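You operate a simulated robot arm through the tools that you are given. There is no shell and no other tool.

You run a simulated robot arm. Do the job below in one go: nothing can be reset, and whatever is moved stays where it is left.

## Task
Press the brass bush home, then fit the oar mount on its stub.
Fine: fingers clear of the ram; the slide ends out. Where these are worked on the way, their far stop is far enough and under half their travel is too little: rivet press slide.

It is judged by the outcome, as a careful person would: the job done as asked, and still so three seconds after it is handed in. It fails if anything else is knocked over, pushed out of place, dropped, spilled or broken.

## Robot
A 6-joint arm with a three-finger gripper, fixed in place. Base frame: the origin is at the foot of the arm, x ahead of it, y to its left, z up. Readings come in m, rad, newtons and seconds.
Its first joint turns from -2.897 to 2.897 rad. Payload 4.89 kg.
The TCP is the grasp point between the finger pads, 0.03 m short of the fingertips. In the tool frame z runs along the fingers and y along their closing line. The gripper opens to 0.164 m. The gripper's body begins 0.125 m behind the TCP.
Orientation is told as [roll, pitch, yaw] about the base's x, y, z axes, in that order, counted from this pose: with the fingers straight down and closing along the base's y, the tool's x points along the base's -x, its y along +y and its z along -z.

## Interface
- The arm moves only by the tool step_arm. Its argument "steps" is a list that holds one entry, the list of rows, each a list of 7 numbers: the shift along the base's x, y, z in m, then the turn, a rotation vector about the base's x, y, z in rad, then the closure in counts, from 0 (fully open) to 255 (shut). In form: [[[x, y, z, wx, wy, wz, gripper], ...]]. A call has 1 to 20 rows; each row is the pose to reach, as a shift and turn from the pose commanded when the call began. Each row takes 0.2 s and may step no farther than 0.05 m and 0.15 rad from the row before; otherwise, or with a gripper value out of range, the whole call is refused. Where a pose cannot be reached the arm comes as near as it can. A force on the tool above 80 N (or 10 N above the force at the start of the call, whichever is more), or a blocked arm, ends the call early, and 0.2 s more pass. The fingers move at their own pace (about 0.108 m/s each) and stop on an object; they squeeze with about 31 N. The grip force told is the motor's: it shows also when the fingers shut on nothing. Time passes only in rows, and 0.2 s behind the last, so rows that repeat a pose let the fingers close. The reply holds the time, the measured pose of the TCP, the force on the tool along the base axes, the opening and the grip force, in the units named above and with some noise, with the torque about the TCP (base axes, N m) and any sound that the robot's microphone picked up, and new pictures: "show" is both (left out), scene, wrist or none.
- Cameras (640 x 400 px; columns grow to the right, rows downward): "scene" is fixed at [0.2195, -0.6506, 1.5898]; the picture's right is [0.16, -0.99, 0.00], its down [-0.75, -0.12, -0.65] and it looks along [0.65, 0.11, -0.76] (base axes); focal length 335 px, centre (320, 200). "wrist" rides on the gripper at [0.076, -0.002, -0.152] in the tool frame; the picture's right is [0.02, 1.00, 0.00], its down [-0.88, 0.02, -0.47] and it looks along [-0.47, 0.01, 0.88] (tool axes); focal length 247 px, centre (320, 200). There is no depth. A picture from a camera that has moved, and an enlarged one, comes with that camera's place and axes in the base frame and with its lens.
- move_column(by): slides the trunk up (or, below 0, down) by that many m; the arm rides with it, the base frame stays. It gives what a move gives, with no picture.
- inspect(camera, box): a new picture of the part [left, top, right, bottom] of that camera's present view, enlarged. No time passes.
- sign_off(): hands the job in; it is judged then, once.

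Nothing tells you positions but the pictures and the camera data. Unless the task says otherwise, let go and move clear before handing in.

The tools are called by a JSON object that holds its "op" and its "data". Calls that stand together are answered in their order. step_arm: Moves the arm, as the interface text tells. Its arguments: {"type":"object","properties":{"steps":{"type":"array"},"show":{"type":"string","enum":["both","scene","wrist","none"]}},"required":["steps"]} The other tools are called the same way: move_column (by) slides the trunk up or down; inspect (camera, box) takes an enlarged picture of a part of a camera's view; sign_off () hands the job in.

At the start:

```text
t: 0.0
tool_pos: [0.5149, -0.3632, 1.3267]
ee_rot: [-0.001, 0.0, 0.0]
force: [-1.5, 0.1, -0.7]
moment: [0.01, 0.01, 0.01]
width: 0.164
grip_force: 0.2
trunk travel left (down, up): [-0.175, 0.215]
```

scene: 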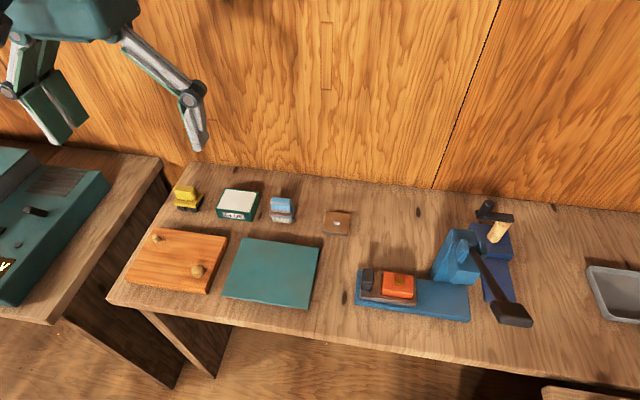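
wrist: 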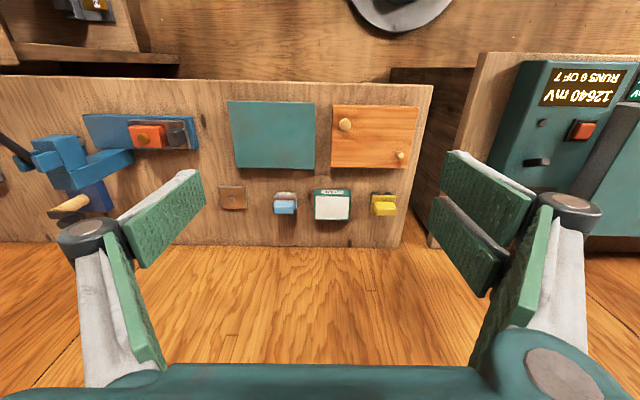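

I see a workbench with a blue rivet/lever press (with a slide carrying an orange part), some small blocks, a board with knobs, and a tray. I will take enlarged pictures to identify the parts first.

{"op": "inspect", "data": {"camera": "scene", "box": [340, 190, 540, 340]}}

{"op": "inspect", "data": {"camera": "scene", "box": [100, 170, 360, 320]}}

{"op": "inspect", "data": {"camera": "wrist", "box": [0, 80, 240, 230]}}

{"op": "inspect", "data": {"camera": "wrist", "box": [200, 80, 440, 230]}}

```text
2.67 times, centred on (440, 265) of scene
camera zoom: at [0.2195, -0.6506, 1.5898], right [0.16, -0.99, 0.0], down [-0.75, -0.12, -0.65], along [0.65, 0.11, -0.76], focal length 893 px, centre (0, 27)
```

zoom: 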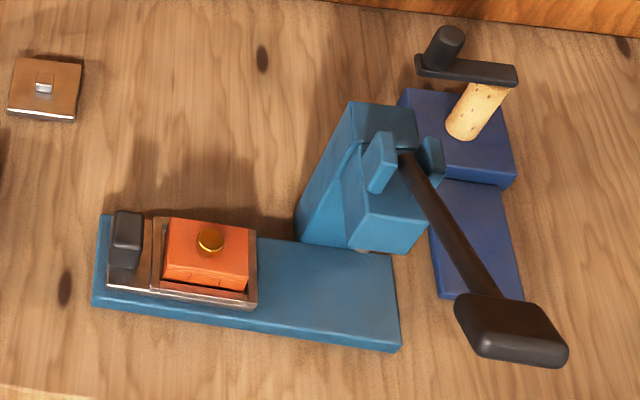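

```text
2.46 times, centred on (230, 245) of scene
camera zoom: at [0.2195, -0.6506, 1.5898], right [0.16, -0.99, 0.0], down [-0.75, -0.12, -0.65], along [0.65, 0.11, -0.76], focal length 824 px, centre (542, 89)
```

zoom: 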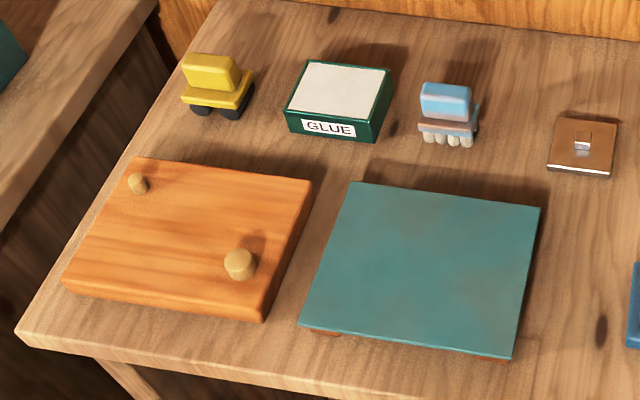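

```text
2.67 times, centred on (120, 155) of wrist
camera zoom: at [0.4383, -0.3658, 1.4795], right [-0.02, 1.0, 0.0], down [0.88, 0.02, 0.47], along [0.47, 0.01, -0.88], focal length 659 px, centre (853, 320)
```

zoom: 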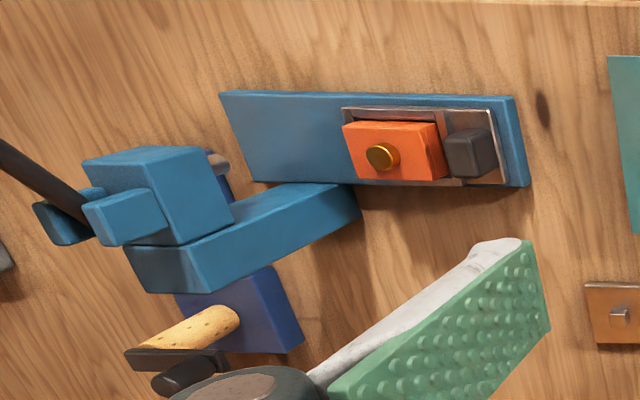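

```text
2.67 times, centred on (320, 155) of wrist
camera zoom: at [0.4383, -0.3658, 1.4795], right [-0.02, 1.0, 0.0], down [0.88, 0.02, 0.47], along [0.47, 0.01, -0.88], focal length 659 px, centre (320, 320)
```

zoom: 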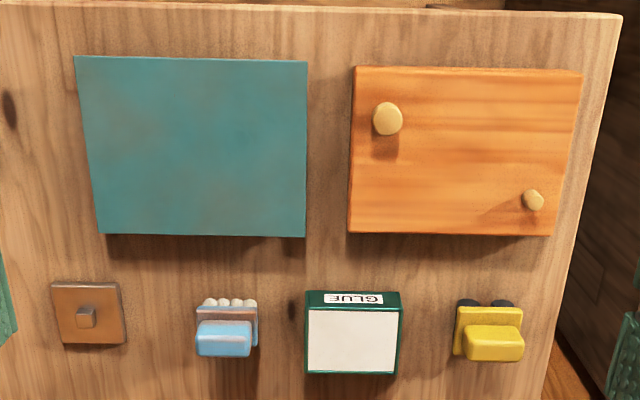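

The press stands at about (0.58, -0.8): its slide runs along y with a black knob near y=-0.69 and the orange mount with the brass bush at y≈-0.76. A brown plate with a square stub sits near (0.76, -0.60, 0.87). I'll move the wrist camera closer to the press.

{"op": "step_arm", "data": {"steps": [[[-0.014, -0.042, -0.012, 0, 0, 0, 0], [-0.028, -0.084, -0.024, 0, 0, 0, 0], [-0.042, -0.126, -0.036, 0, 0, 0, 0], [-0.056, -0.168, -0.048, 0, 0, 0, 0], [-0.07, -0.21, -0.06, 0, 0, 0, 0], [-0.084, -0.252, -0.072, 0, 0, 0, 0], [-0.098, -0.294, -0.084, 0, 0, 0, 0], [-0.115, -0.337, -0.1, 0, 0, 0, 0]]], "show": "both"}}

```text
t: 1.8
tool_pos: [0.4024, -0.6982, 1.2284]
ee_rot: [-0.003, -0.002, -0.002]
force: [-0.2, 1.6, 1.1]
moment: [-0.36, 0.05, -0.01]
width: 0.164
grip_force: 0.1
trunk travel left (down, up): [-0.175, 0.215]
camera wrist: at [0.3263, -0.6994, 1.3812], right [-0.02, 1.0, 0.0], down [0.88, 0.02, 0.47], along [0.47, 0.01, -0.88], focal length 247 px, centre (320, 200)
```

scene: 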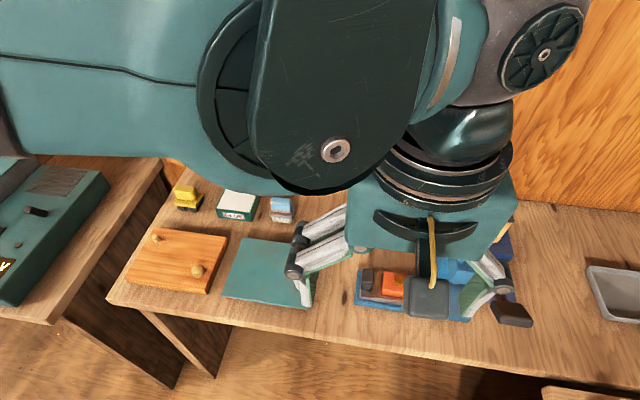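
wrist: 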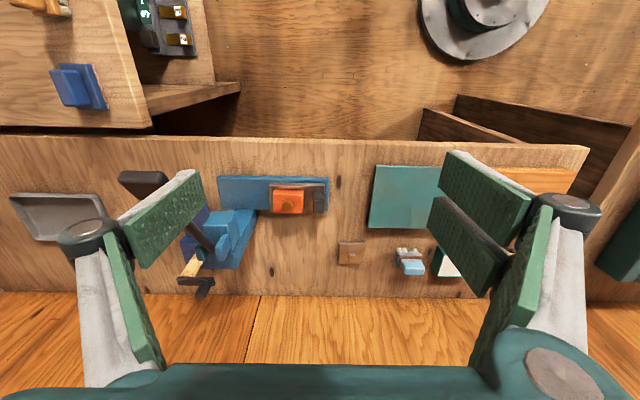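

The wrist view now shows the press from the front, plus a side shelf at the top-left. I'll enlarge these parts.

{"op": "inspect", "data": {"camera": "wrist", "box": [110, 150, 370, 310]}}

{"op": "inspect", "data": {"camera": "wrist", "box": [0, 0, 240, 150]}}

{"op": "inspect", "data": {"camera": "wrist", "box": [320, 220, 400, 270]}}

```text
2.46 times, centred on (240, 230) of wrist
camera zoom: at [0.3263, -0.6994, 1.3812], right [-0.02, 1.0, 0.0], down [0.88, 0.02, 0.47], along [0.47, 0.01, -0.88], focal length 608 px, centre (517, 126)
```

zoom: 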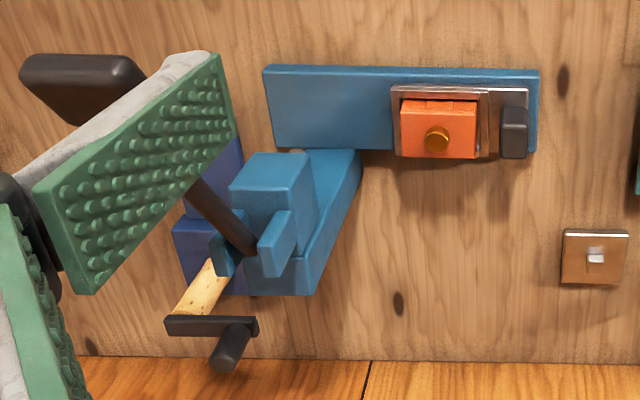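

```text
2.67 times, centred on (120, 75) of wrist
camera zoom: at [0.3263, -0.6994, 1.3812], right [-0.02, 1.0, 0.0], down [0.88, 0.02, 0.47], along [0.47, 0.01, -0.88], focal length 659 px, centre (853, 533)
```

zoom: 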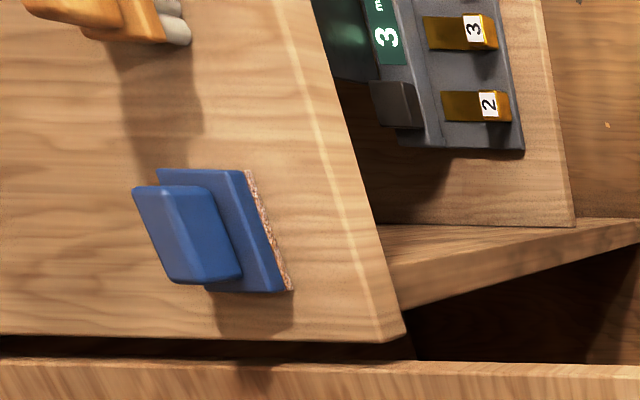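

```text
8.00 times, centred on (360, 245) of wrist
camera zoom: at [0.3263, -0.6994, 1.3812], right [-0.02, 1.0, 0.0], down [0.88, 0.02, 0.47], along [0.47, 0.01, -0.88], focal length 1976 px, centre (0, -160)
```

zoom: 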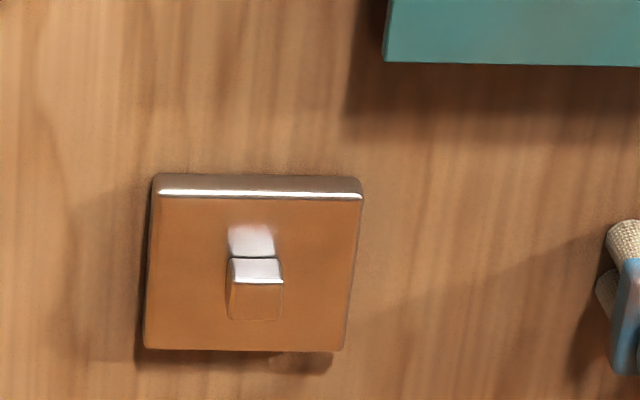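

The stub is a square peg on the metal plate; the lever rises toward me with its handle near (0.42, -0.85, 1.19). I'll zoom in on the slide, mount, bush and press head.

{"op": "inspect", "data": {"camera": "wrist", "box": [260, 165, 340, 225]}}

{"op": "inspect", "data": {"camera": "wrist", "box": [170, 195, 270, 275]}}

{"op": "inspect", "data": {"camera": "scene", "box": [345, 255, 445, 325]}}

```text
6.67 times, centred on (300, 195) of wrist
camera zoom: at [0.3263, -0.6994, 1.3812], right [-0.02, 1.0, 0.0], down [0.88, 0.02, 0.47], along [0.47, 0.01, -0.88], focal length 1646 px, centre (453, 233)
```

zoom: 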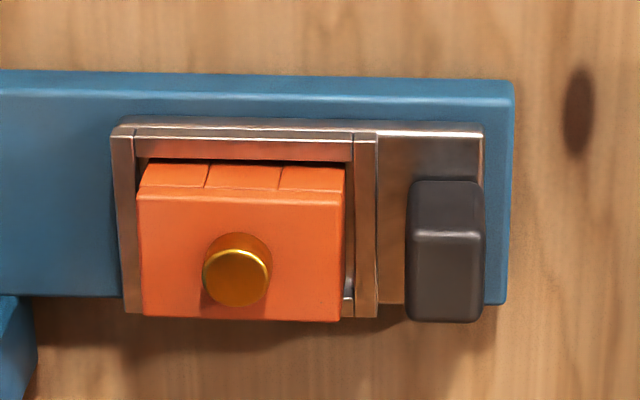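

```text
5.00 times, centred on (220, 235) of wrist
camera zoom: at [0.3263, -0.6994, 1.3812], right [-0.02, 1.0, 0.0], down [0.88, 0.02, 0.47], along [0.47, 0.01, -0.88], focal length 1235 px, centre (820, 25)
```

zoom: 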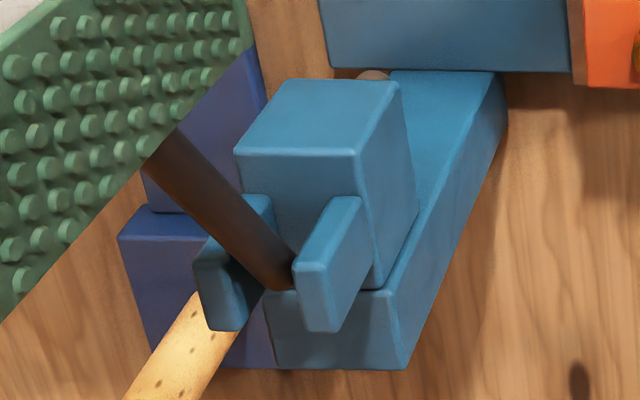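

```text
5.71 times, centred on (395, 290) of scene
camera zoom: at [0.2195, -0.6506, 1.5898], right [0.16, -0.99, 0.0], down [-0.75, -0.12, -0.65], along [0.65, 0.11, -0.76], focal length 1913 px, centre (-109, -314)
```

zoom: 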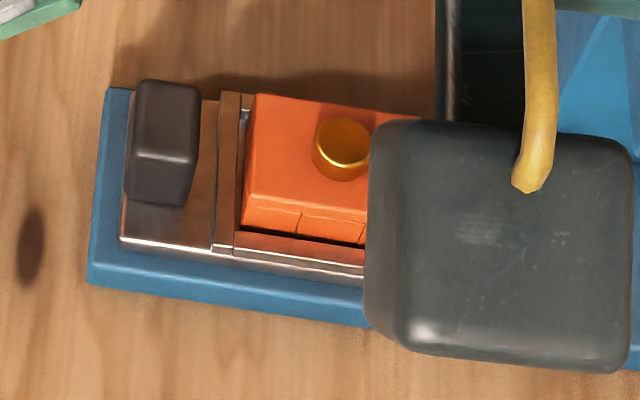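

The orange mount sits in a railed tray on the slide with the bush standing proud, and the knob is a black block on the slide's +y end. I'll turn the gripper by -90° and go to the +y side, to look along the slide toward the ram.

{"op": "step_arm", "data": {"steps": [[[0.015, 0.008, -0.006, 0, 0, -0.131, 0], [0.03, 0.016, -0.013, 0, 0, -0.262, 0], [0.045, 0.024, -0.019, 0, 0, -0.393, 0], [0.06, 0.033, -0.026, 0, 0, -0.524, 0], [0.075, 0.041, -0.032, 0, 0, -0.654, 0], [0.09, 0.049, -0.039, 0, 0, -0.785, 0], [0.105, 0.057, -0.045, 0, 0, -0.916, 0], [0.12, 0.065, -0.052, 0, 0, -1.047, 0], [0.135, 0.073, -0.058, 0, 0, -1.178, 0], [0.15, 0.082, -0.065, 0, 0, -1.309, 0], [0.165, 0.09, -0.071, 0, 0, -1.44, 0], [0.178, 0.098, -0.078, 0, 0, -1.5708, 0]]], "show": "both"}}

```text
t: 4.4
tool_pos: [0.5772, -0.6038, 1.149]
ee_rot: [0.002, -0.002, -1.573]
force: [-0.9, -0.5, 0.7]
moment: [0.04, -0.11, -0.02]
width: 0.1641
grip_force: 0.1
trunk travel left (down, up): [-0.175, 0.215]
camera wrist: at [0.5772, -0.5276, 1.302], right [1.0, 0.02, 0.0], down [0.02, -0.88, 0.47], along [0.01, -0.47, -0.88], focal length 247 px, centre (320, 200)
```

scene: 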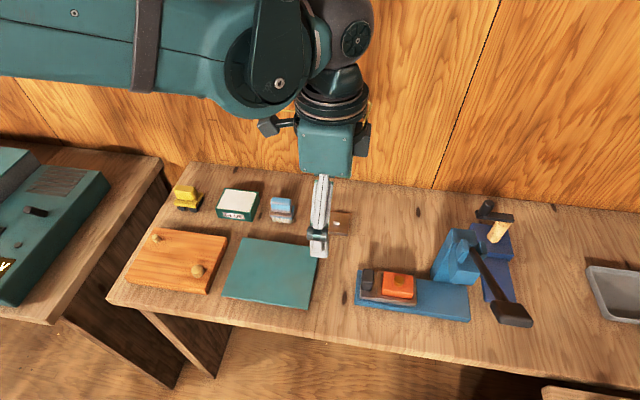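
wrist: 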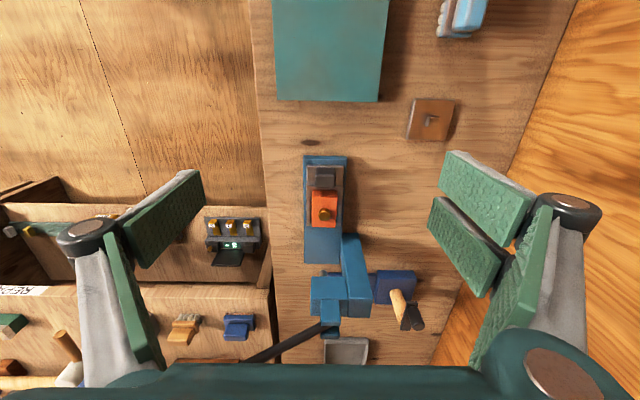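

The view along the slide is clear now. I'll zoom on the slide/press and the stub.

{"op": "inspect", "data": {"camera": "wrist", "box": [280, 140, 380, 240]}}

{"op": "inspect", "data": {"camera": "wrist", "box": [260, 220, 440, 365]}}

{"op": "inspect", "data": {"camera": "wrist", "box": [395, 90, 475, 150]}}

{"op": "inspect", "data": {"camera": "scene", "box": [345, 255, 445, 325]}}

```text
4.00 times, centred on (330, 190) of wrist
camera zoom: at [0.5772, -0.5276, 1.302], right [1.0, 0.02, 0.0], down [0.02, -0.88, 0.47], along [0.01, -0.47, -0.88], focal length 988 px, centre (280, 240)
```

zoom: 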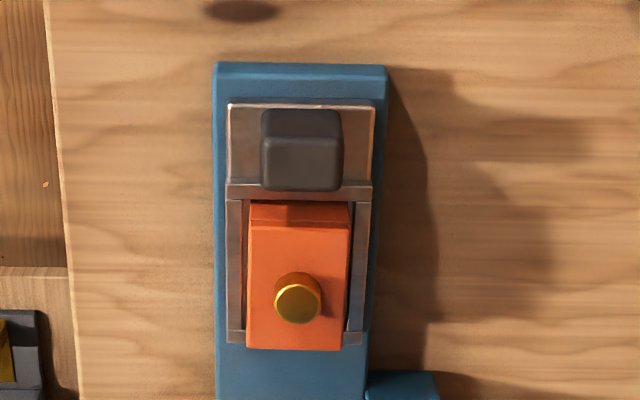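

```text
2.76 times, centred on (350, 292) of wrist
camera zoom: at [0.5772, -0.5276, 1.302], right [1.0, 0.02, 0.0], down [0.02, -0.88, 0.47], along [0.01, -0.47, -0.88], focal length 681 px, centre (237, -55)
```

zoom: 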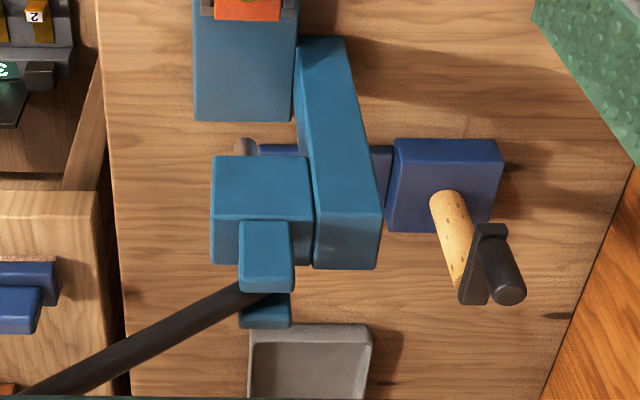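

```text
6.67 times, centred on (435, 120) of wrist
camera zoom: at [0.5772, -0.5276, 1.302], right [1.0, 0.02, 0.0], down [0.02, -0.88, 0.47], along [0.01, -0.47, -0.88], focal length 1646 px, centre (-447, 733)
```

zoom: 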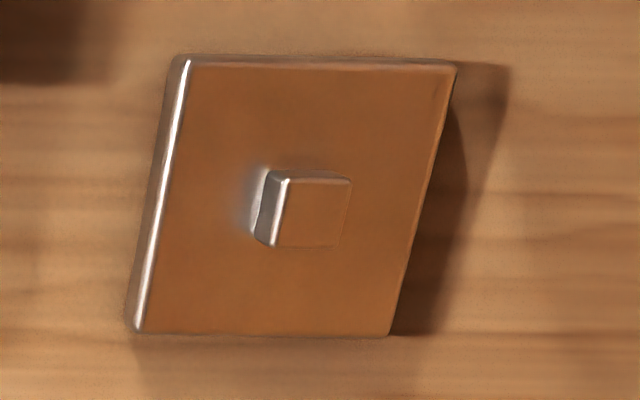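

```text
5.71 times, centred on (395, 290) of scene
camera zoom: at [0.2195, -0.6506, 1.5898], right [0.16, -0.99, 0.0], down [-0.75, -0.12, -0.65], along [0.65, 0.11, -0.76], focal length 1913 px, centre (-109, -314)
```

zoom: 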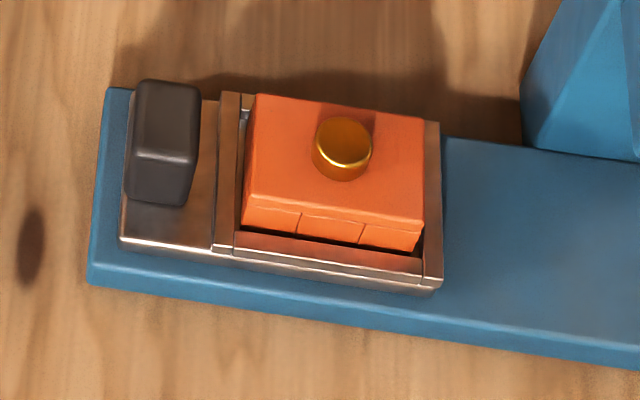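

I locate the knob at about (0.590, -0.698), top z≈0.916, the mount centred near (0.589, -0.765), and the ram near y≈-0.86. Next I hover over the knob with fingers straddling it along x.

{"op": "step_arm", "data": {"steps": [[[0.003, -0.019, -0.03, 0, 0, 0, 0], [0.006, -0.038, -0.06, 0, 0, 0, 0], [0.009, -0.057, -0.09, 0, 0, 0, 0], [0.011, -0.075, -0.12, 0, 0, 0, 0], [0.013, -0.093, -0.15, 0, 0, 0, 0], [0.013, -0.093, -0.15, 0, 0, 0, 120]]], "show": "both"}}

```text
t: 5.8
tool_pos: [0.5914, -0.6968, 0.9992]
ee_rot: [0.001, 0.0, -1.571]
force: [0.4, -0.2, -0.3]
moment: [0.02, 0.06, 0.02]
width: 0.0862
grip_force: 0.2
trunk travel left (down, up): [-0.175, 0.215]
camera wrist: at [0.5889, -0.6197, 1.1526], right [1.0, 0.02, 0.0], down [0.02, -0.88, 0.47], along [0.01, -0.47, -0.88], focal length 247 px, centre (320, 200)
```

scene: 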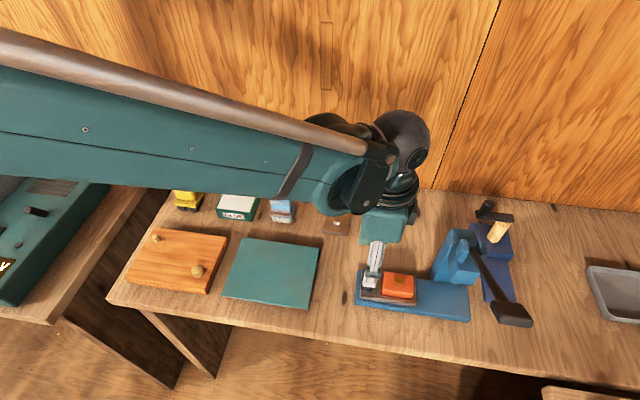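
wrist: 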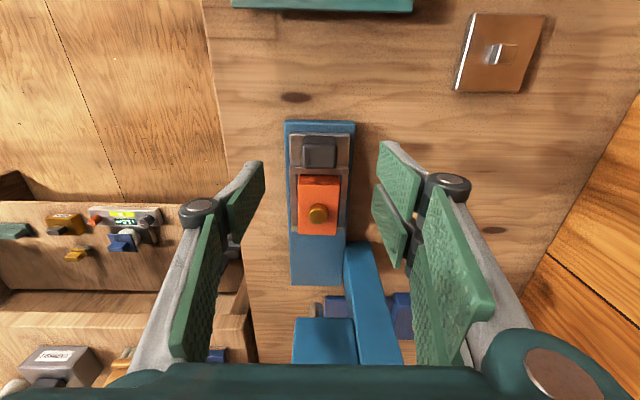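

The gripper hovers above the knob. I'll zoom in to verify alignment before lowering.

{"op": "inspect", "data": {"camera": "wrist", "box": [270, 110, 370, 250]}}

{"op": "inspect", "data": {"camera": "scene", "box": [345, 225, 445, 325]}}

{"op": "inspect", "data": {"camera": "wrist", "box": [440, 0, 560, 100]}}

```text
2.86 times, centred on (320, 180) of wrist
camera zoom: at [0.5889, -0.6197, 1.1526], right [1.0, 0.02, 0.0], down [0.02, -0.88, 0.47], along [0.01, -0.47, -0.88], focal length 706 px, centre (320, 257)
```

zoom: 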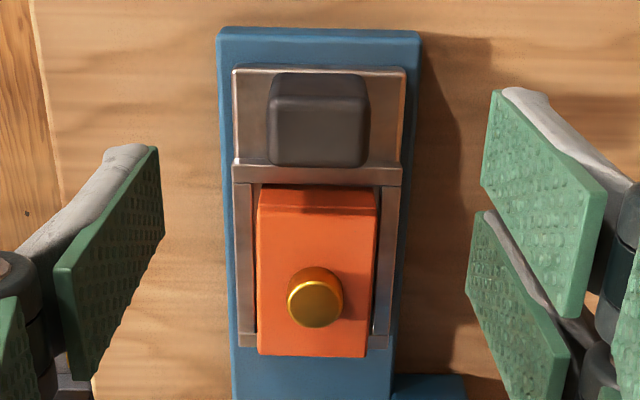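

```text
4.00 times, centred on (395, 275) of scene
camera zoom: at [0.2195, -0.6506, 1.5898], right [0.16, -0.99, 0.0], down [-0.75, -0.12, -0.65], along [0.65, 0.11, -0.76], focal length 1339 px, centre (20, -100)
```

zoom: 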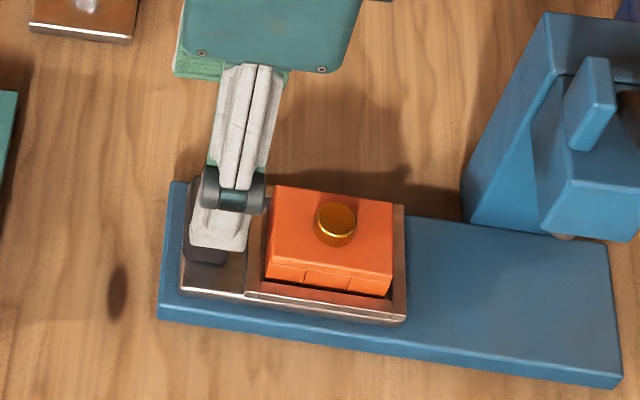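

```text
4.00 times, centred on (500, 50) of wrist
camera zoom: at [0.5889, -0.6197, 1.1526], right [1.0, 0.02, 0.0], down [0.02, -0.88, 0.47], along [0.01, -0.47, -0.88], focal length 988 px, centre (-400, 800)
```

zoom: 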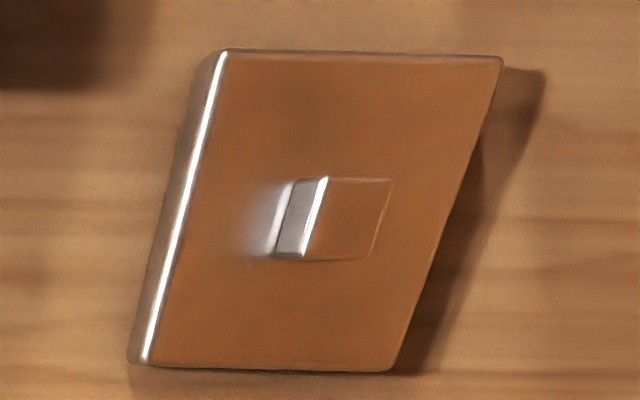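

The gripper is centred on the knob within a couple of mm. I'll lower so the tips stop just above the slide plate (z≈0.88) and close on the knob.

{"op": "step_arm", "data": {"steps": [[[-0.001, 0.003, -0.03, 0, 0, 0, 120], [-0.001, 0.003, -0.055, 0, 0, 0, 120], [-0.001, 0.003, -0.07, 0, 0, 0, 120], [-0.001, 0.003, -0.077, 0, 0, 0, 120]]], "show": "both"}}

```text
t: 6.8
tool_pos: [0.5908, -0.6923, 0.9213]
ee_rot: [0.001, -0.002, -1.571]
force: [0.0, 0.3, 0.0]
moment: [0.03, 0.02, 0.01]
width: 0.0868
grip_force: 0.0
trunk travel left (down, up): [-0.175, 0.215]
camera wrist: at [0.5881, -0.6166, 1.0749], right [1.0, 0.02, 0.0], down [0.02, -0.88, 0.47], along [0.01, -0.47, -0.88], focal length 247 px, centre (320, 200)
```

scene: 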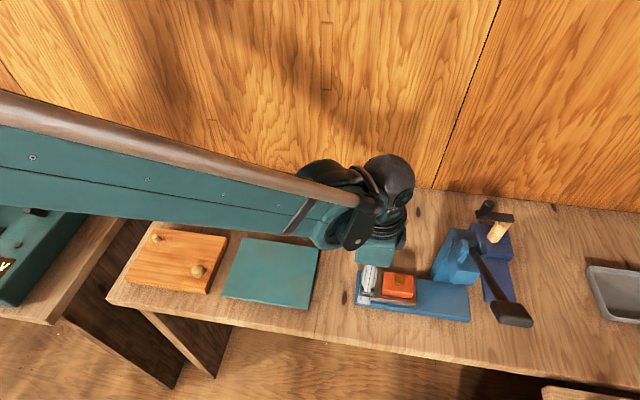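
wrist: 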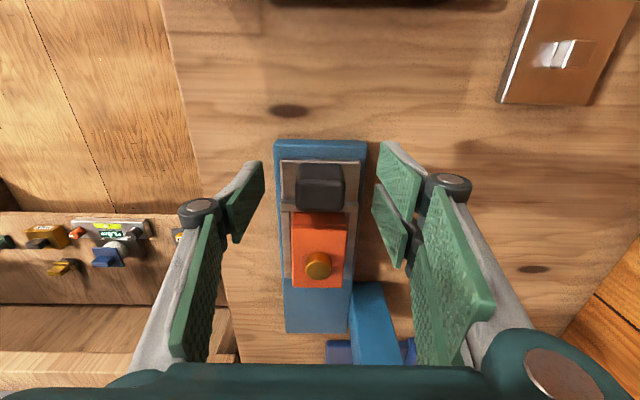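

The fingers straddle the knob without contact. Closing on it now.

{"op": "step_arm", "data": {"steps": [[[0, 0, 0, 0, 0, 0, 190], [0, 0, 0, 0, 0, 0, 230], [0, 0, 0, 0, 0, 0, 255], [0, 0, 0, 0, 0, 0, 255]]], "show": "wrist"}}

{"op": "inspect", "data": {"camera": "wrist", "box": [240, 120, 400, 300]}}

{"op": "inspect", "data": {"camera": "scene", "box": [345, 245, 445, 325]}}

```text
t: 7.8
tool_pos: [0.5899, -0.6934, 0.9225]
ee_rot: [0.001, 0.0, -1.571]
force: [4.0, -0.1, -0.7]
moment: [-0.06, -0.15, 0.03]
width: 0.0356
grip_force: 45.2
trunk travel left (down, up): [-0.175, 0.215]
camera wrist: at [0.5883, -0.6164, 1.075], right [1.0, 0.02, 0.0], down [0.02, -0.88, 0.47], along [0.01, -0.47, -0.88], focal length 247 px, centre (320, 200)
```

wrist: 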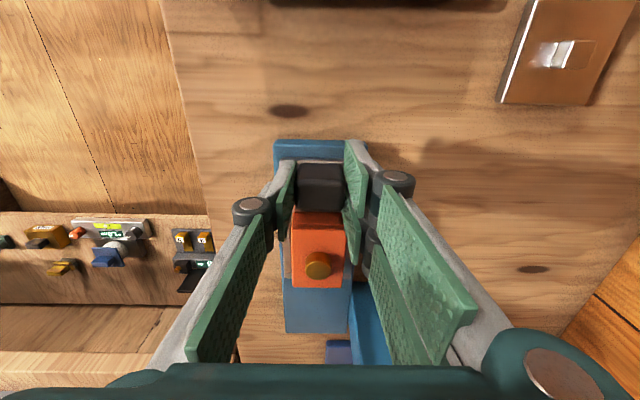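

```text
2.22 times, centred on (320, 210) of wrist
camera zoom: at [0.5883, -0.6164, 1.075], right [1.0, 0.02, 0.0], down [0.02, -0.88, 0.47], along [0.01, -0.47, -0.88], focal length 549 px, centre (320, 178)
```

zoom: 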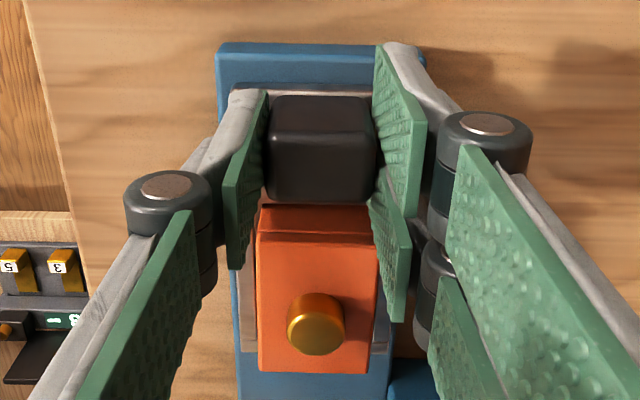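

```text
5.00 times, centred on (395, 285) of scene
camera zoom: at [0.2195, -0.6506, 1.5898], right [0.16, -0.99, 0.0], down [-0.75, -0.12, -0.65], along [0.65, 0.11, -0.76], focal length 1674 px, centre (-55, -225)
```

zoom: 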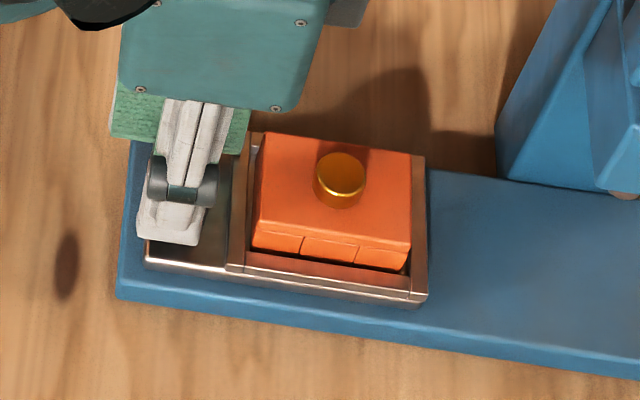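

The knob is gripped (width 35.6 mm). Sliding it in toward -y, in small steps.

{"op": "step_arm", "data": {"steps": [[[0, -0.008, 0, 0, 0, 0, 255], [0, -0.016, 0, 0, 0, 0, 255], [0, -0.024, 0, 0, 0, 0, 255], [0, -0.032, 0, 0, 0, 0, 255], [0, -0.04, 0, 0, 0, 0, 255], [0, -0.048, 0, 0, 0, 0, 255], [0, -0.056, 0, 0, 0, 0, 255]]], "show": "both"}}

```text
t: 9.4
tool_pos: [0.5889, -0.7493, 0.9217]
ee_rot: [0.0, 0.0, -1.57]
force: [-0.1, 0.1, 14.0]
moment: [0.11, 0.06, 0.12]
width: 0.0356
grip_force: 44.8
trunk travel left (down, up): [-0.175, 0.215]
camera wrist: at [0.5883, -0.6722, 1.0749], right [1.0, 0.02, 0.0], down [0.02, -0.88, 0.47], along [0.01, -0.47, -0.88], focal length 247 px, centre (320, 200)
```

scene: 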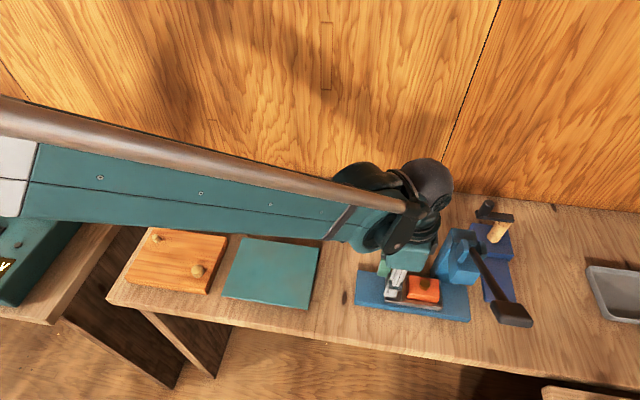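
wrist: 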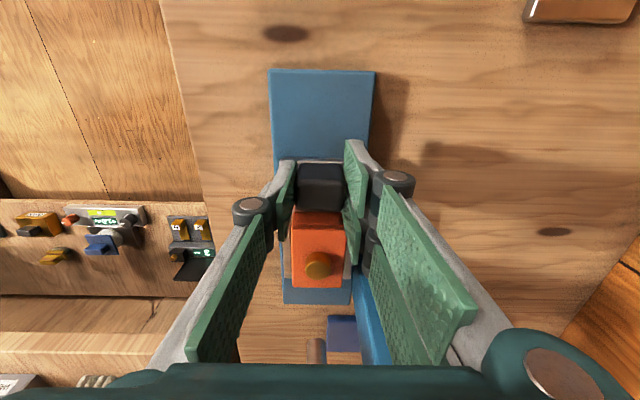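

The slide follows. A 14 N upward force has appeared, so I check what might be touching before going further.

{"op": "inspect", "data": {"camera": "wrist", "box": [230, 120, 450, 380]}}

{"op": "inspect", "data": {"camera": "scene", "box": [350, 215, 480, 325]}}

```text
1.54 times, centred on (340, 250) of wrist
camera zoom: at [0.5883, -0.6722, 1.0749], right [1.0, 0.02, 0.0], down [0.02, -0.88, 0.47], along [0.01, -0.47, -0.88], focal length 380 px, centre (289, 123)
```

zoom: 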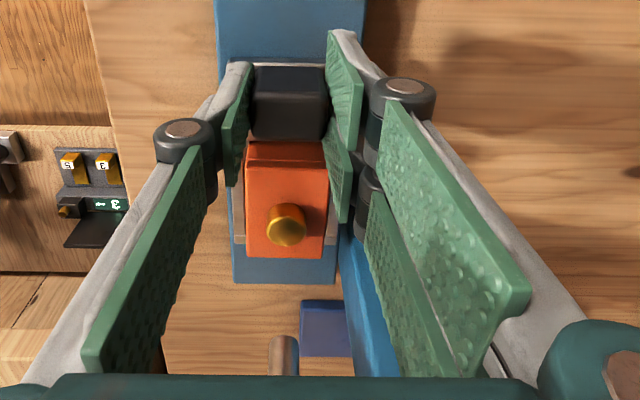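

```text
3.64 times, centred on (415, 270) of scene
camera zoom: at [0.2195, -0.6506, 1.5898], right [0.16, -0.99, 0.0], down [-0.75, -0.12, -0.65], along [0.65, 0.11, -0.76], focal length 1217 px, centre (-26, -54)
```

zoom: 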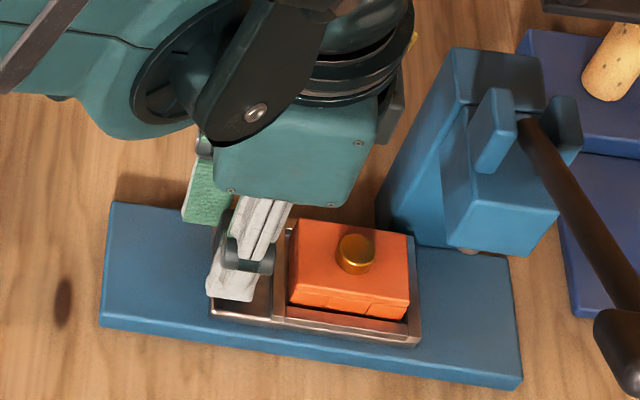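

No contact with the press is visible; the force looks like the gripper bearing slightly down on the guided slide. I continue in, with a hair of lift.

{"op": "step_arm", "data": {"steps": [[[0, 0, 0.001, 0, 0, 0, 255], [0, -0.006, 0.001, 0, 0, 0, 255], [0, -0.012, 0.001, 0, 0, 0, 255], [0, -0.018, 0.001, 0, 0, 0, 255], [0, -0.024, 0.001, 0, 0, 0, 255], [0, -0.03, 0.001, 0, 0, 0, 255]]], "show": "both"}}

{"op": "inspect", "data": {"camera": "scene", "box": [350, 215, 480, 325]}}

{"op": "inspect", "data": {"camera": "wrist", "box": [230, 120, 450, 380]}}

```text
t: 10.8
tool_pos: [0.5905, -0.78, 0.9216]
ee_rot: [0.0, 0.0, -1.571]
force: [-2.1, -0.7, -9.9]
moment: [-0.18, -0.01, -0.1]
width: 0.0358
grip_force: 45.2
trunk travel left (down, up): [-0.175, 0.215]
camera wrist: at [0.5883, -0.7035, 1.075], right [1.0, 0.02, 0.0], down [0.02, -0.88, 0.47], along [0.01, -0.47, -0.88], focal length 247 px, centre (320, 200)
```

scene: 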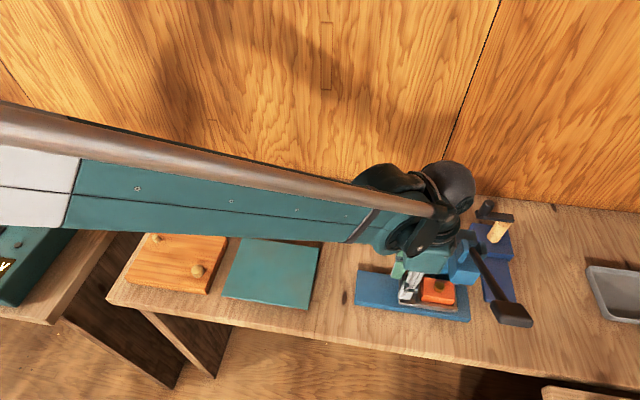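
wrist: 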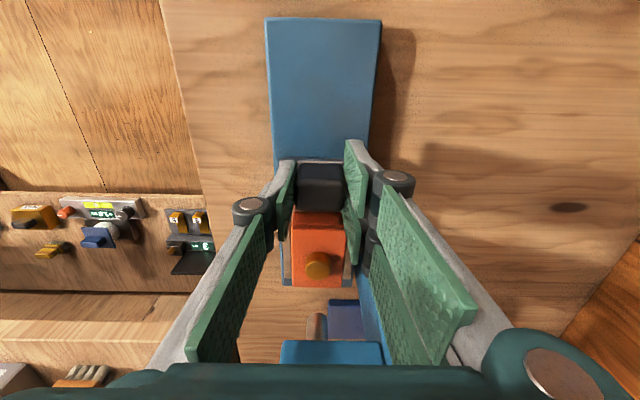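

```text
3.64 times, centred on (415, 270) of scene
camera zoom: at [0.2195, -0.6506, 1.5898], right [0.16, -0.99, 0.0], down [-0.75, -0.12, -0.65], along [0.65, 0.11, -0.76], focal length 1217 px, centre (-26, -54)
```

zoom: 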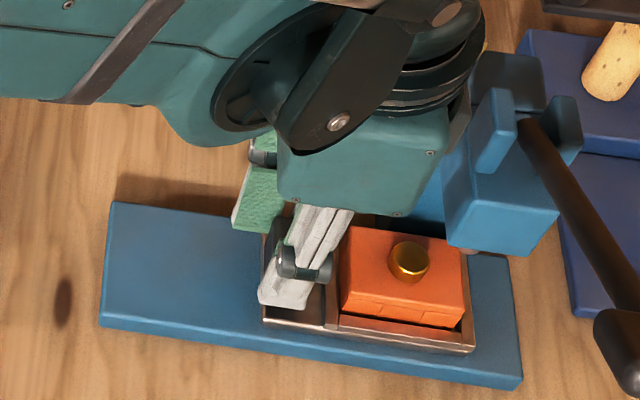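

```text
1.54 times, centred on (340, 250) of wrist
camera zoom: at [0.5883, -0.7035, 1.075], right [1.0, 0.02, 0.0], down [0.02, -0.88, 0.47], along [0.01, -0.47, -0.88], focal length 380 px, centre (289, 123)
```

zoom: 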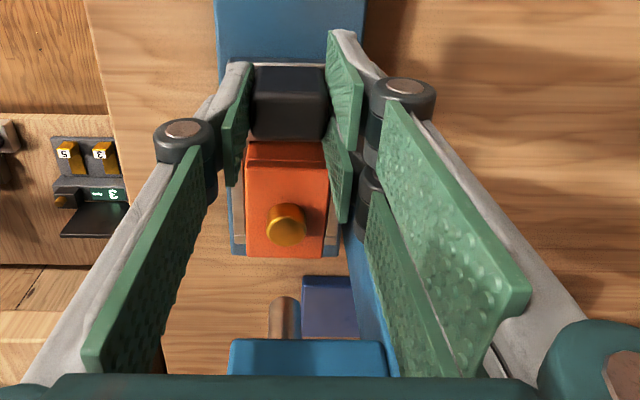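

The slide has travelled about 86 mm; the ram is at y≈-0.878, so ~28 mm remain. To keep the palm well clear of the press head I'll release, tilt the gripper back ~0.3 rad (palm toward +y) and regrip.

{"op": "step_arm", "data": {"steps": [[[0, 0, 0, 0, 0, 0, 150], [0, 0, 0, 0, 0, 0, 150], [0, 0.001, 0.003, -0.1, 0, 0, 150], [0, 0.0025, 0.004, -0.2, 0, 0, 150], [0, 0.004, 0.004, -0.3, 0, 0, 150]]], "show": "both"}}

{"op": "inspect", "data": {"camera": "wrist", "box": [230, 100, 410, 300]}}

{"op": "inspect", "data": {"camera": "scene", "box": [350, 215, 480, 325]}}

```text
t: 12.0
tool_pos: [0.5886, -0.7767, 0.9256]
ee_rot: [0.0, -0.299, -1.57]
force: [-0.3, -0.6, -0.4]
moment: [0.13, -0.03, 0.0]
width: 0.0675
grip_force: 0.0
trunk travel left (down, up): [-0.175, 0.215]
camera wrist: at [0.5874, -0.6583, 1.0495], right [1.0, 0.02, -0.01], down [0.02, -0.7, 0.71], along [0.01, -0.71, -0.7], focal length 247 px, centre (320, 200)
```

scene: 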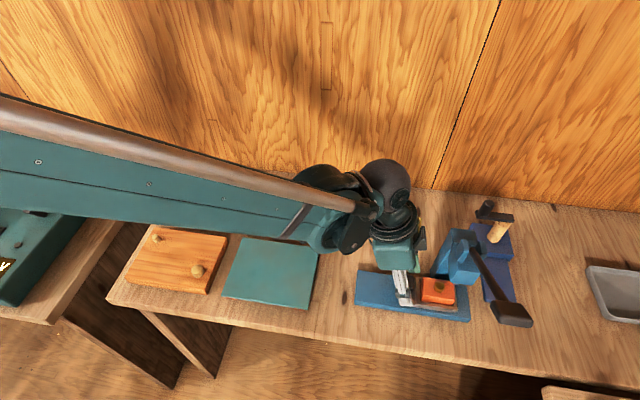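
wrist: 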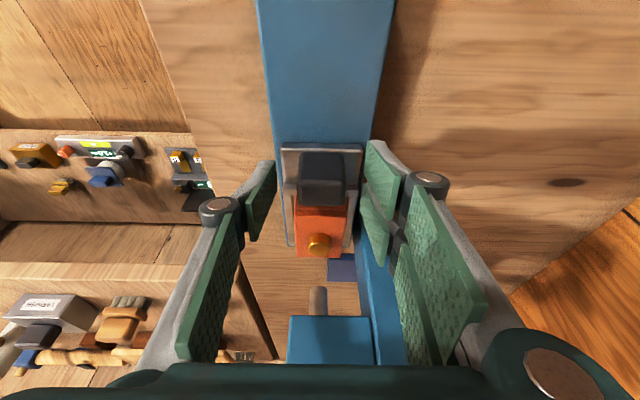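

```text
2.00 times, centred on (320, 200) of wrist
camera zoom: at [0.5874, -0.6583, 1.0495], right [1.0, 0.02, -0.01], down [0.02, -0.7, 0.71], along [0.01, -0.71, -0.7], focal length 494 px, centre (320, 200)
```

zoom: 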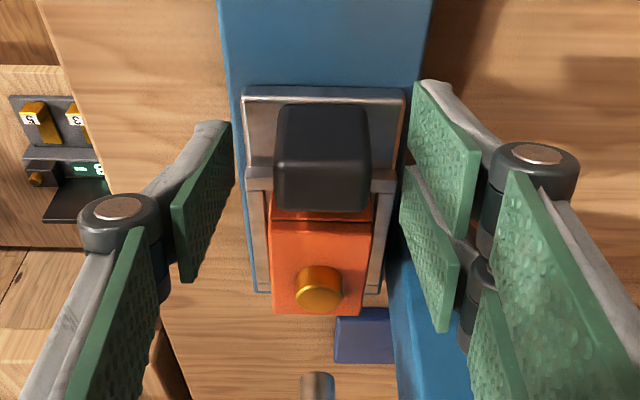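

```text
3.64 times, centred on (415, 270) of scene
camera zoom: at [0.2195, -0.6506, 1.5898], right [0.16, -0.99, 0.0], down [-0.75, -0.12, -0.65], along [0.65, 0.11, -0.76], focal length 1217 px, centre (-26, -54)
```

zoom: 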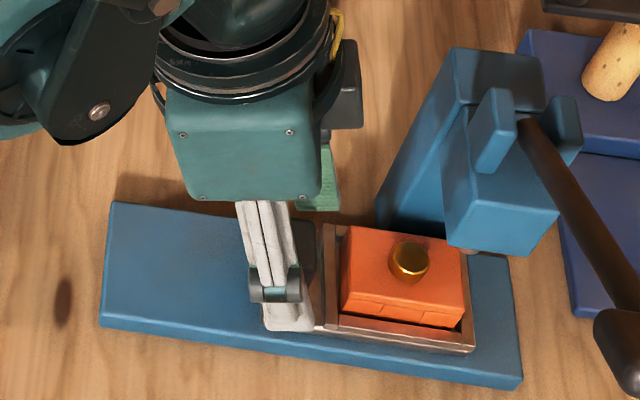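

The palm is now well clear of the head. I close on the knob again and push the slide in toward its far stop.

{"op": "step_arm", "data": {"steps": [[[0, 0, 0, 0, 0, 0, 200], [0, 0, 0, 0, 0, 0, 255], [0, 0, 0, 0, 0, 0, 255], [0, -0.005, 0, 0, 0, 0, 255], [0, -0.01, 0, 0, 0, 0, 255], [0, -0.015, 0, 0, 0, 0, 255], [0, -0.02, 0, 0, 0, 0, 255]]], "show": "wrist"}}

{"op": "inspect", "data": {"camera": "wrist", "box": [230, 100, 410, 320]}}

{"op": "inspect", "data": {"camera": "scene", "box": [350, 215, 480, 325]}}

```text
t: 13.6
tool_pos: [0.5895, -0.7964, 0.926]
ee_rot: [-0.001, -0.3, -1.571]
force: [1.8, -0.5, -4.8]
moment: [0.14, 0.14, -0.05]
width: 0.0355
grip_force: 44.8
trunk travel left (down, up): [-0.175, 0.215]
camera wrist: at [0.5883, -0.6778, 1.05], right [1.0, 0.02, -0.01], down [0.02, -0.7, 0.71], along [0.01, -0.71, -0.7], focal length 247 px, centre (320, 200)
```

wrist: 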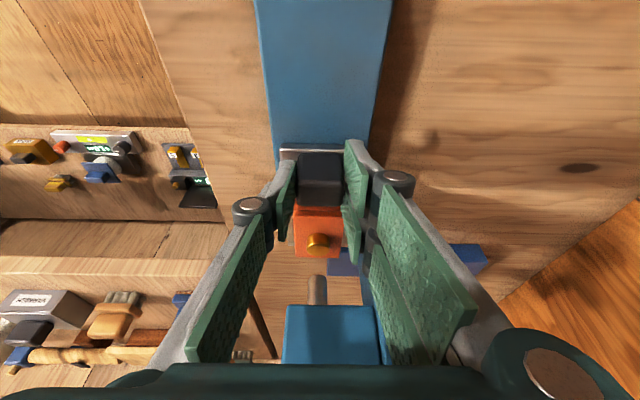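

```text
1.82 times, centred on (320, 210) of wrist
camera zoom: at [0.5883, -0.6778, 1.05], right [1.0, 0.02, -0.01], down [0.02, -0.7, 0.71], along [0.01, -0.71, -0.7], focal length 449 px, centre (320, 182)
```

zoom: 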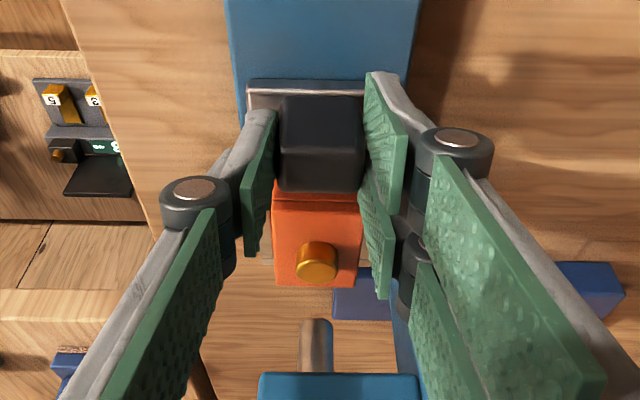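

```text
3.64 times, centred on (415, 270) of scene
camera zoom: at [0.2195, -0.6506, 1.5898], right [0.16, -0.99, 0.0], down [-0.75, -0.12, -0.65], along [0.65, 0.11, -0.76], focal length 1217 px, centre (-26, -54)
```

zoom: 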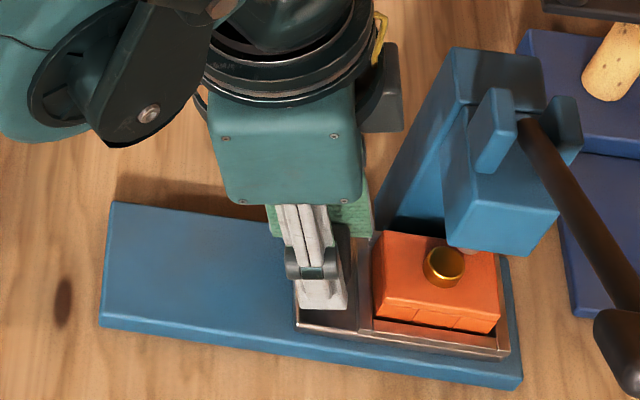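

About 10 mm remain by my estimate. I push on gently until the far stop is felt.

{"op": "step_arm", "data": {"steps": [[[0, -0.003, 0, 0, 0, 0, 255], [0, -0.006, 0, 0, 0, 0, 255], [0, -0.008, 0, 0, 0, 0, 255], [0, -0.01, 0, 0, 0, 0, 255]]], "show": "wrist"}}

{"op": "inspect", "data": {"camera": "wrist", "box": [230, 100, 410, 320]}}

{"op": "inspect", "data": {"camera": "scene", "box": [350, 215, 480, 325]}}

```text
t: 14.6
tool_pos: [0.59, -0.8056, 0.9271]
ee_rot: [0.001, -0.3, -1.571]
force: [-4.2, 38.9, -8.1]
moment: [1.11, 0.03, -0.31]
width: 0.036
grip_force: 45.0
trunk travel left (down, up): [-0.175, 0.215]
camera wrist: at [0.5883, -0.6861, 1.0511], right [1.0, 0.02, -0.01], down [0.02, -0.7, 0.71], along [0.01, -0.71, -0.7], focal length 247 px, centre (320, 200)
```

wrist: 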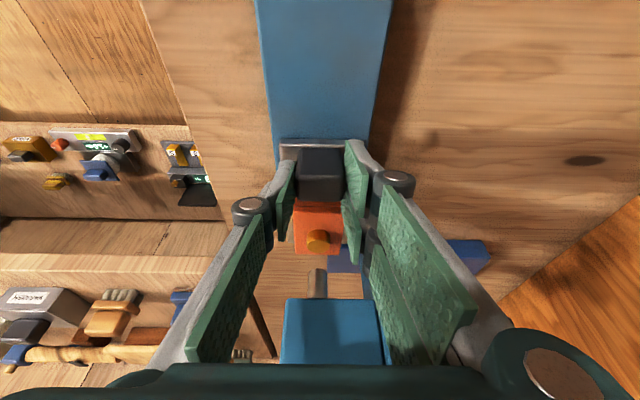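

```text
1.82 times, centred on (320, 210) of wrist
camera zoom: at [0.5883, -0.6861, 1.0511], right [1.0, 0.02, -0.01], down [0.02, -0.7, 0.71], along [0.01, -0.71, -0.7], focal length 449 px, centre (320, 182)
```

zoom: 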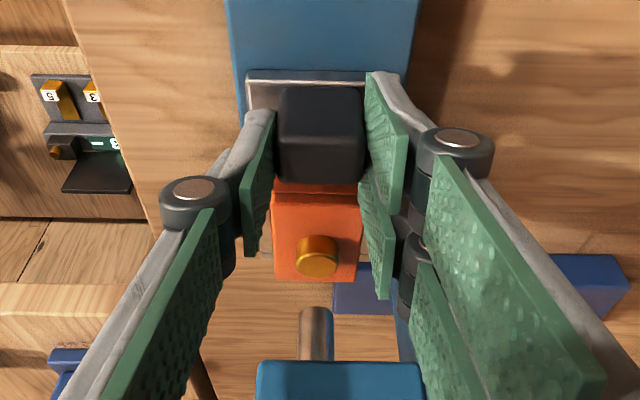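

```text
3.64 times, centred on (415, 270) of scene
camera zoom: at [0.2195, -0.6506, 1.5898], right [0.16, -0.99, 0.0], down [-0.75, -0.12, -0.65], along [0.65, 0.11, -0.76], focal length 1217 px, centre (-26, -54)
```

zoom: 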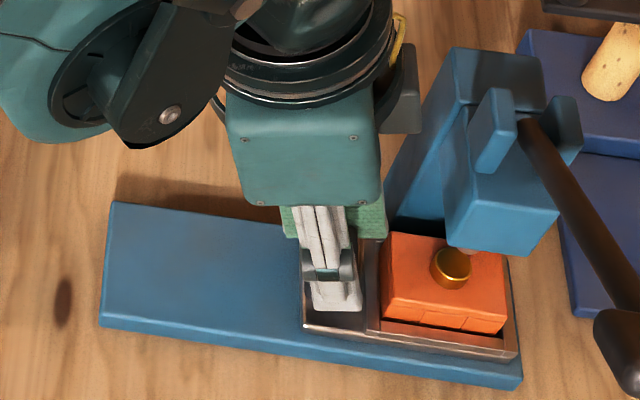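

The far stop is reached (39 N of resistance, slide in by ~111 mm, bush under the ram). I release the knob and back away up and toward +y.

{"op": "step_arm", "data": {"steps": [[[0, 0, 0, 0, 0, 0, 150], [0, 0, 0, 0, 0, 0, 150], [0, 0.012, 0.035, 0, 0, 0, 150], [0, 0.025, 0.075, 0, 0, 0, 150], [0, 0.038, 0.118, 0, 0, 0, 150], [0, 0.05, 0.16, 0.1, 0, 0, 150], [0, 0.065, 0.2, 0.2, 0, 0, 150], [0, 0.08, 0.24, 0.3, 0, 0, 150]]], "show": "both"}}

{"op": "inspect", "data": {"camera": "scene", "box": [350, 185, 550, 335]}}

{"op": "inspect", "data": {"camera": "wrist", "box": [190, 120, 430, 370]}}

```text
t: 16.4
tool_pos: [0.589, -0.7246, 1.1683]
ee_rot: [-0.001, 0.002, -1.572]
force: [0.8, -0.4, -0.7]
moment: [0.05, 0.09, -0.03]
width: 0.0676
grip_force: 0.1
trunk travel left (down, up): [-0.175, 0.215]
camera wrist: at [0.5874, -0.6488, 1.3208], right [1.0, 0.02, 0.0], down [0.02, -0.88, 0.47], along [0.01, -0.47, -0.88], focal length 247 px, centre (320, 200)
```

scene: 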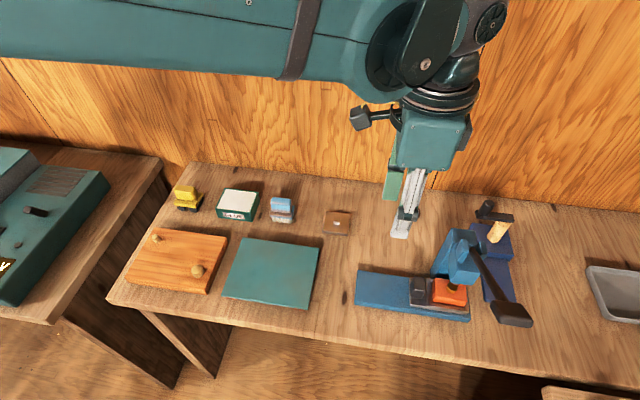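
wrist: 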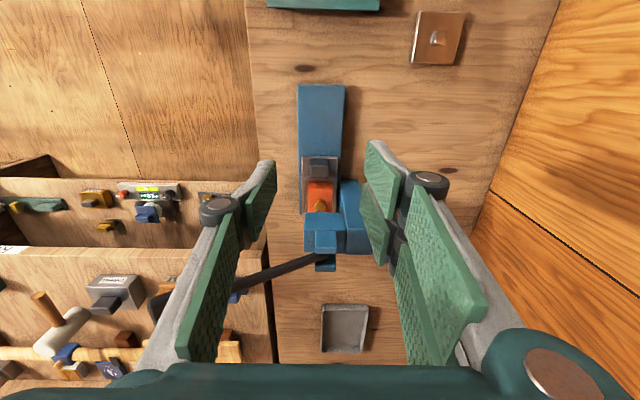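

```text
2.67 times, centred on (450, 260) of scene
camera zoom: at [0.2195, -0.6506, 1.5898], right [0.16, -0.99, 0.0], down [-0.75, -0.12, -0.65], along [0.65, 0.11, -0.76], focal length 893 px, centre (-27, 40)
```

zoom: 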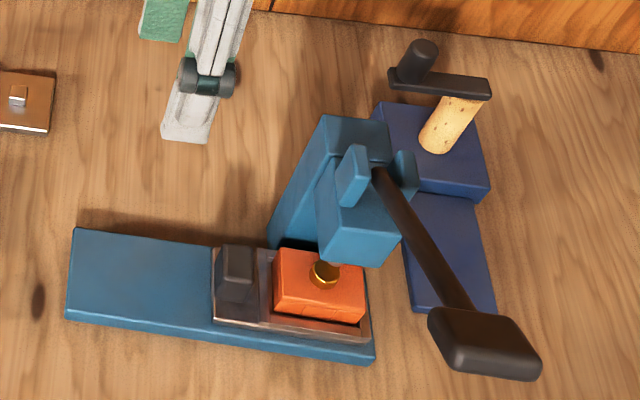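

```text
1.60 times, centred on (310, 245) of wrist
camera zoom: at [0.5874, -0.6488, 1.3208], right [1.0, 0.02, 0.0], down [0.02, -0.88, 0.47], along [0.01, -0.47, -0.88], focal length 395 px, centre (336, 128)
```

zoom: 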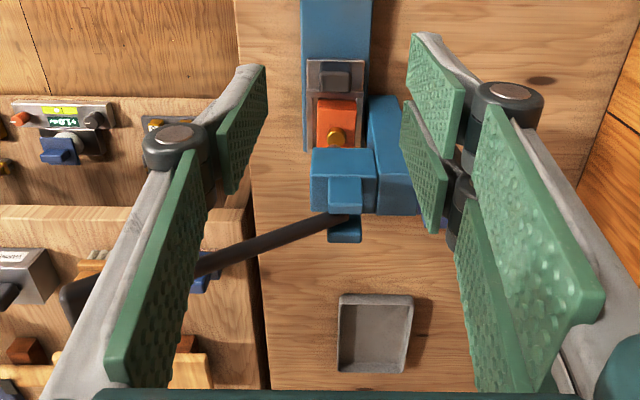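

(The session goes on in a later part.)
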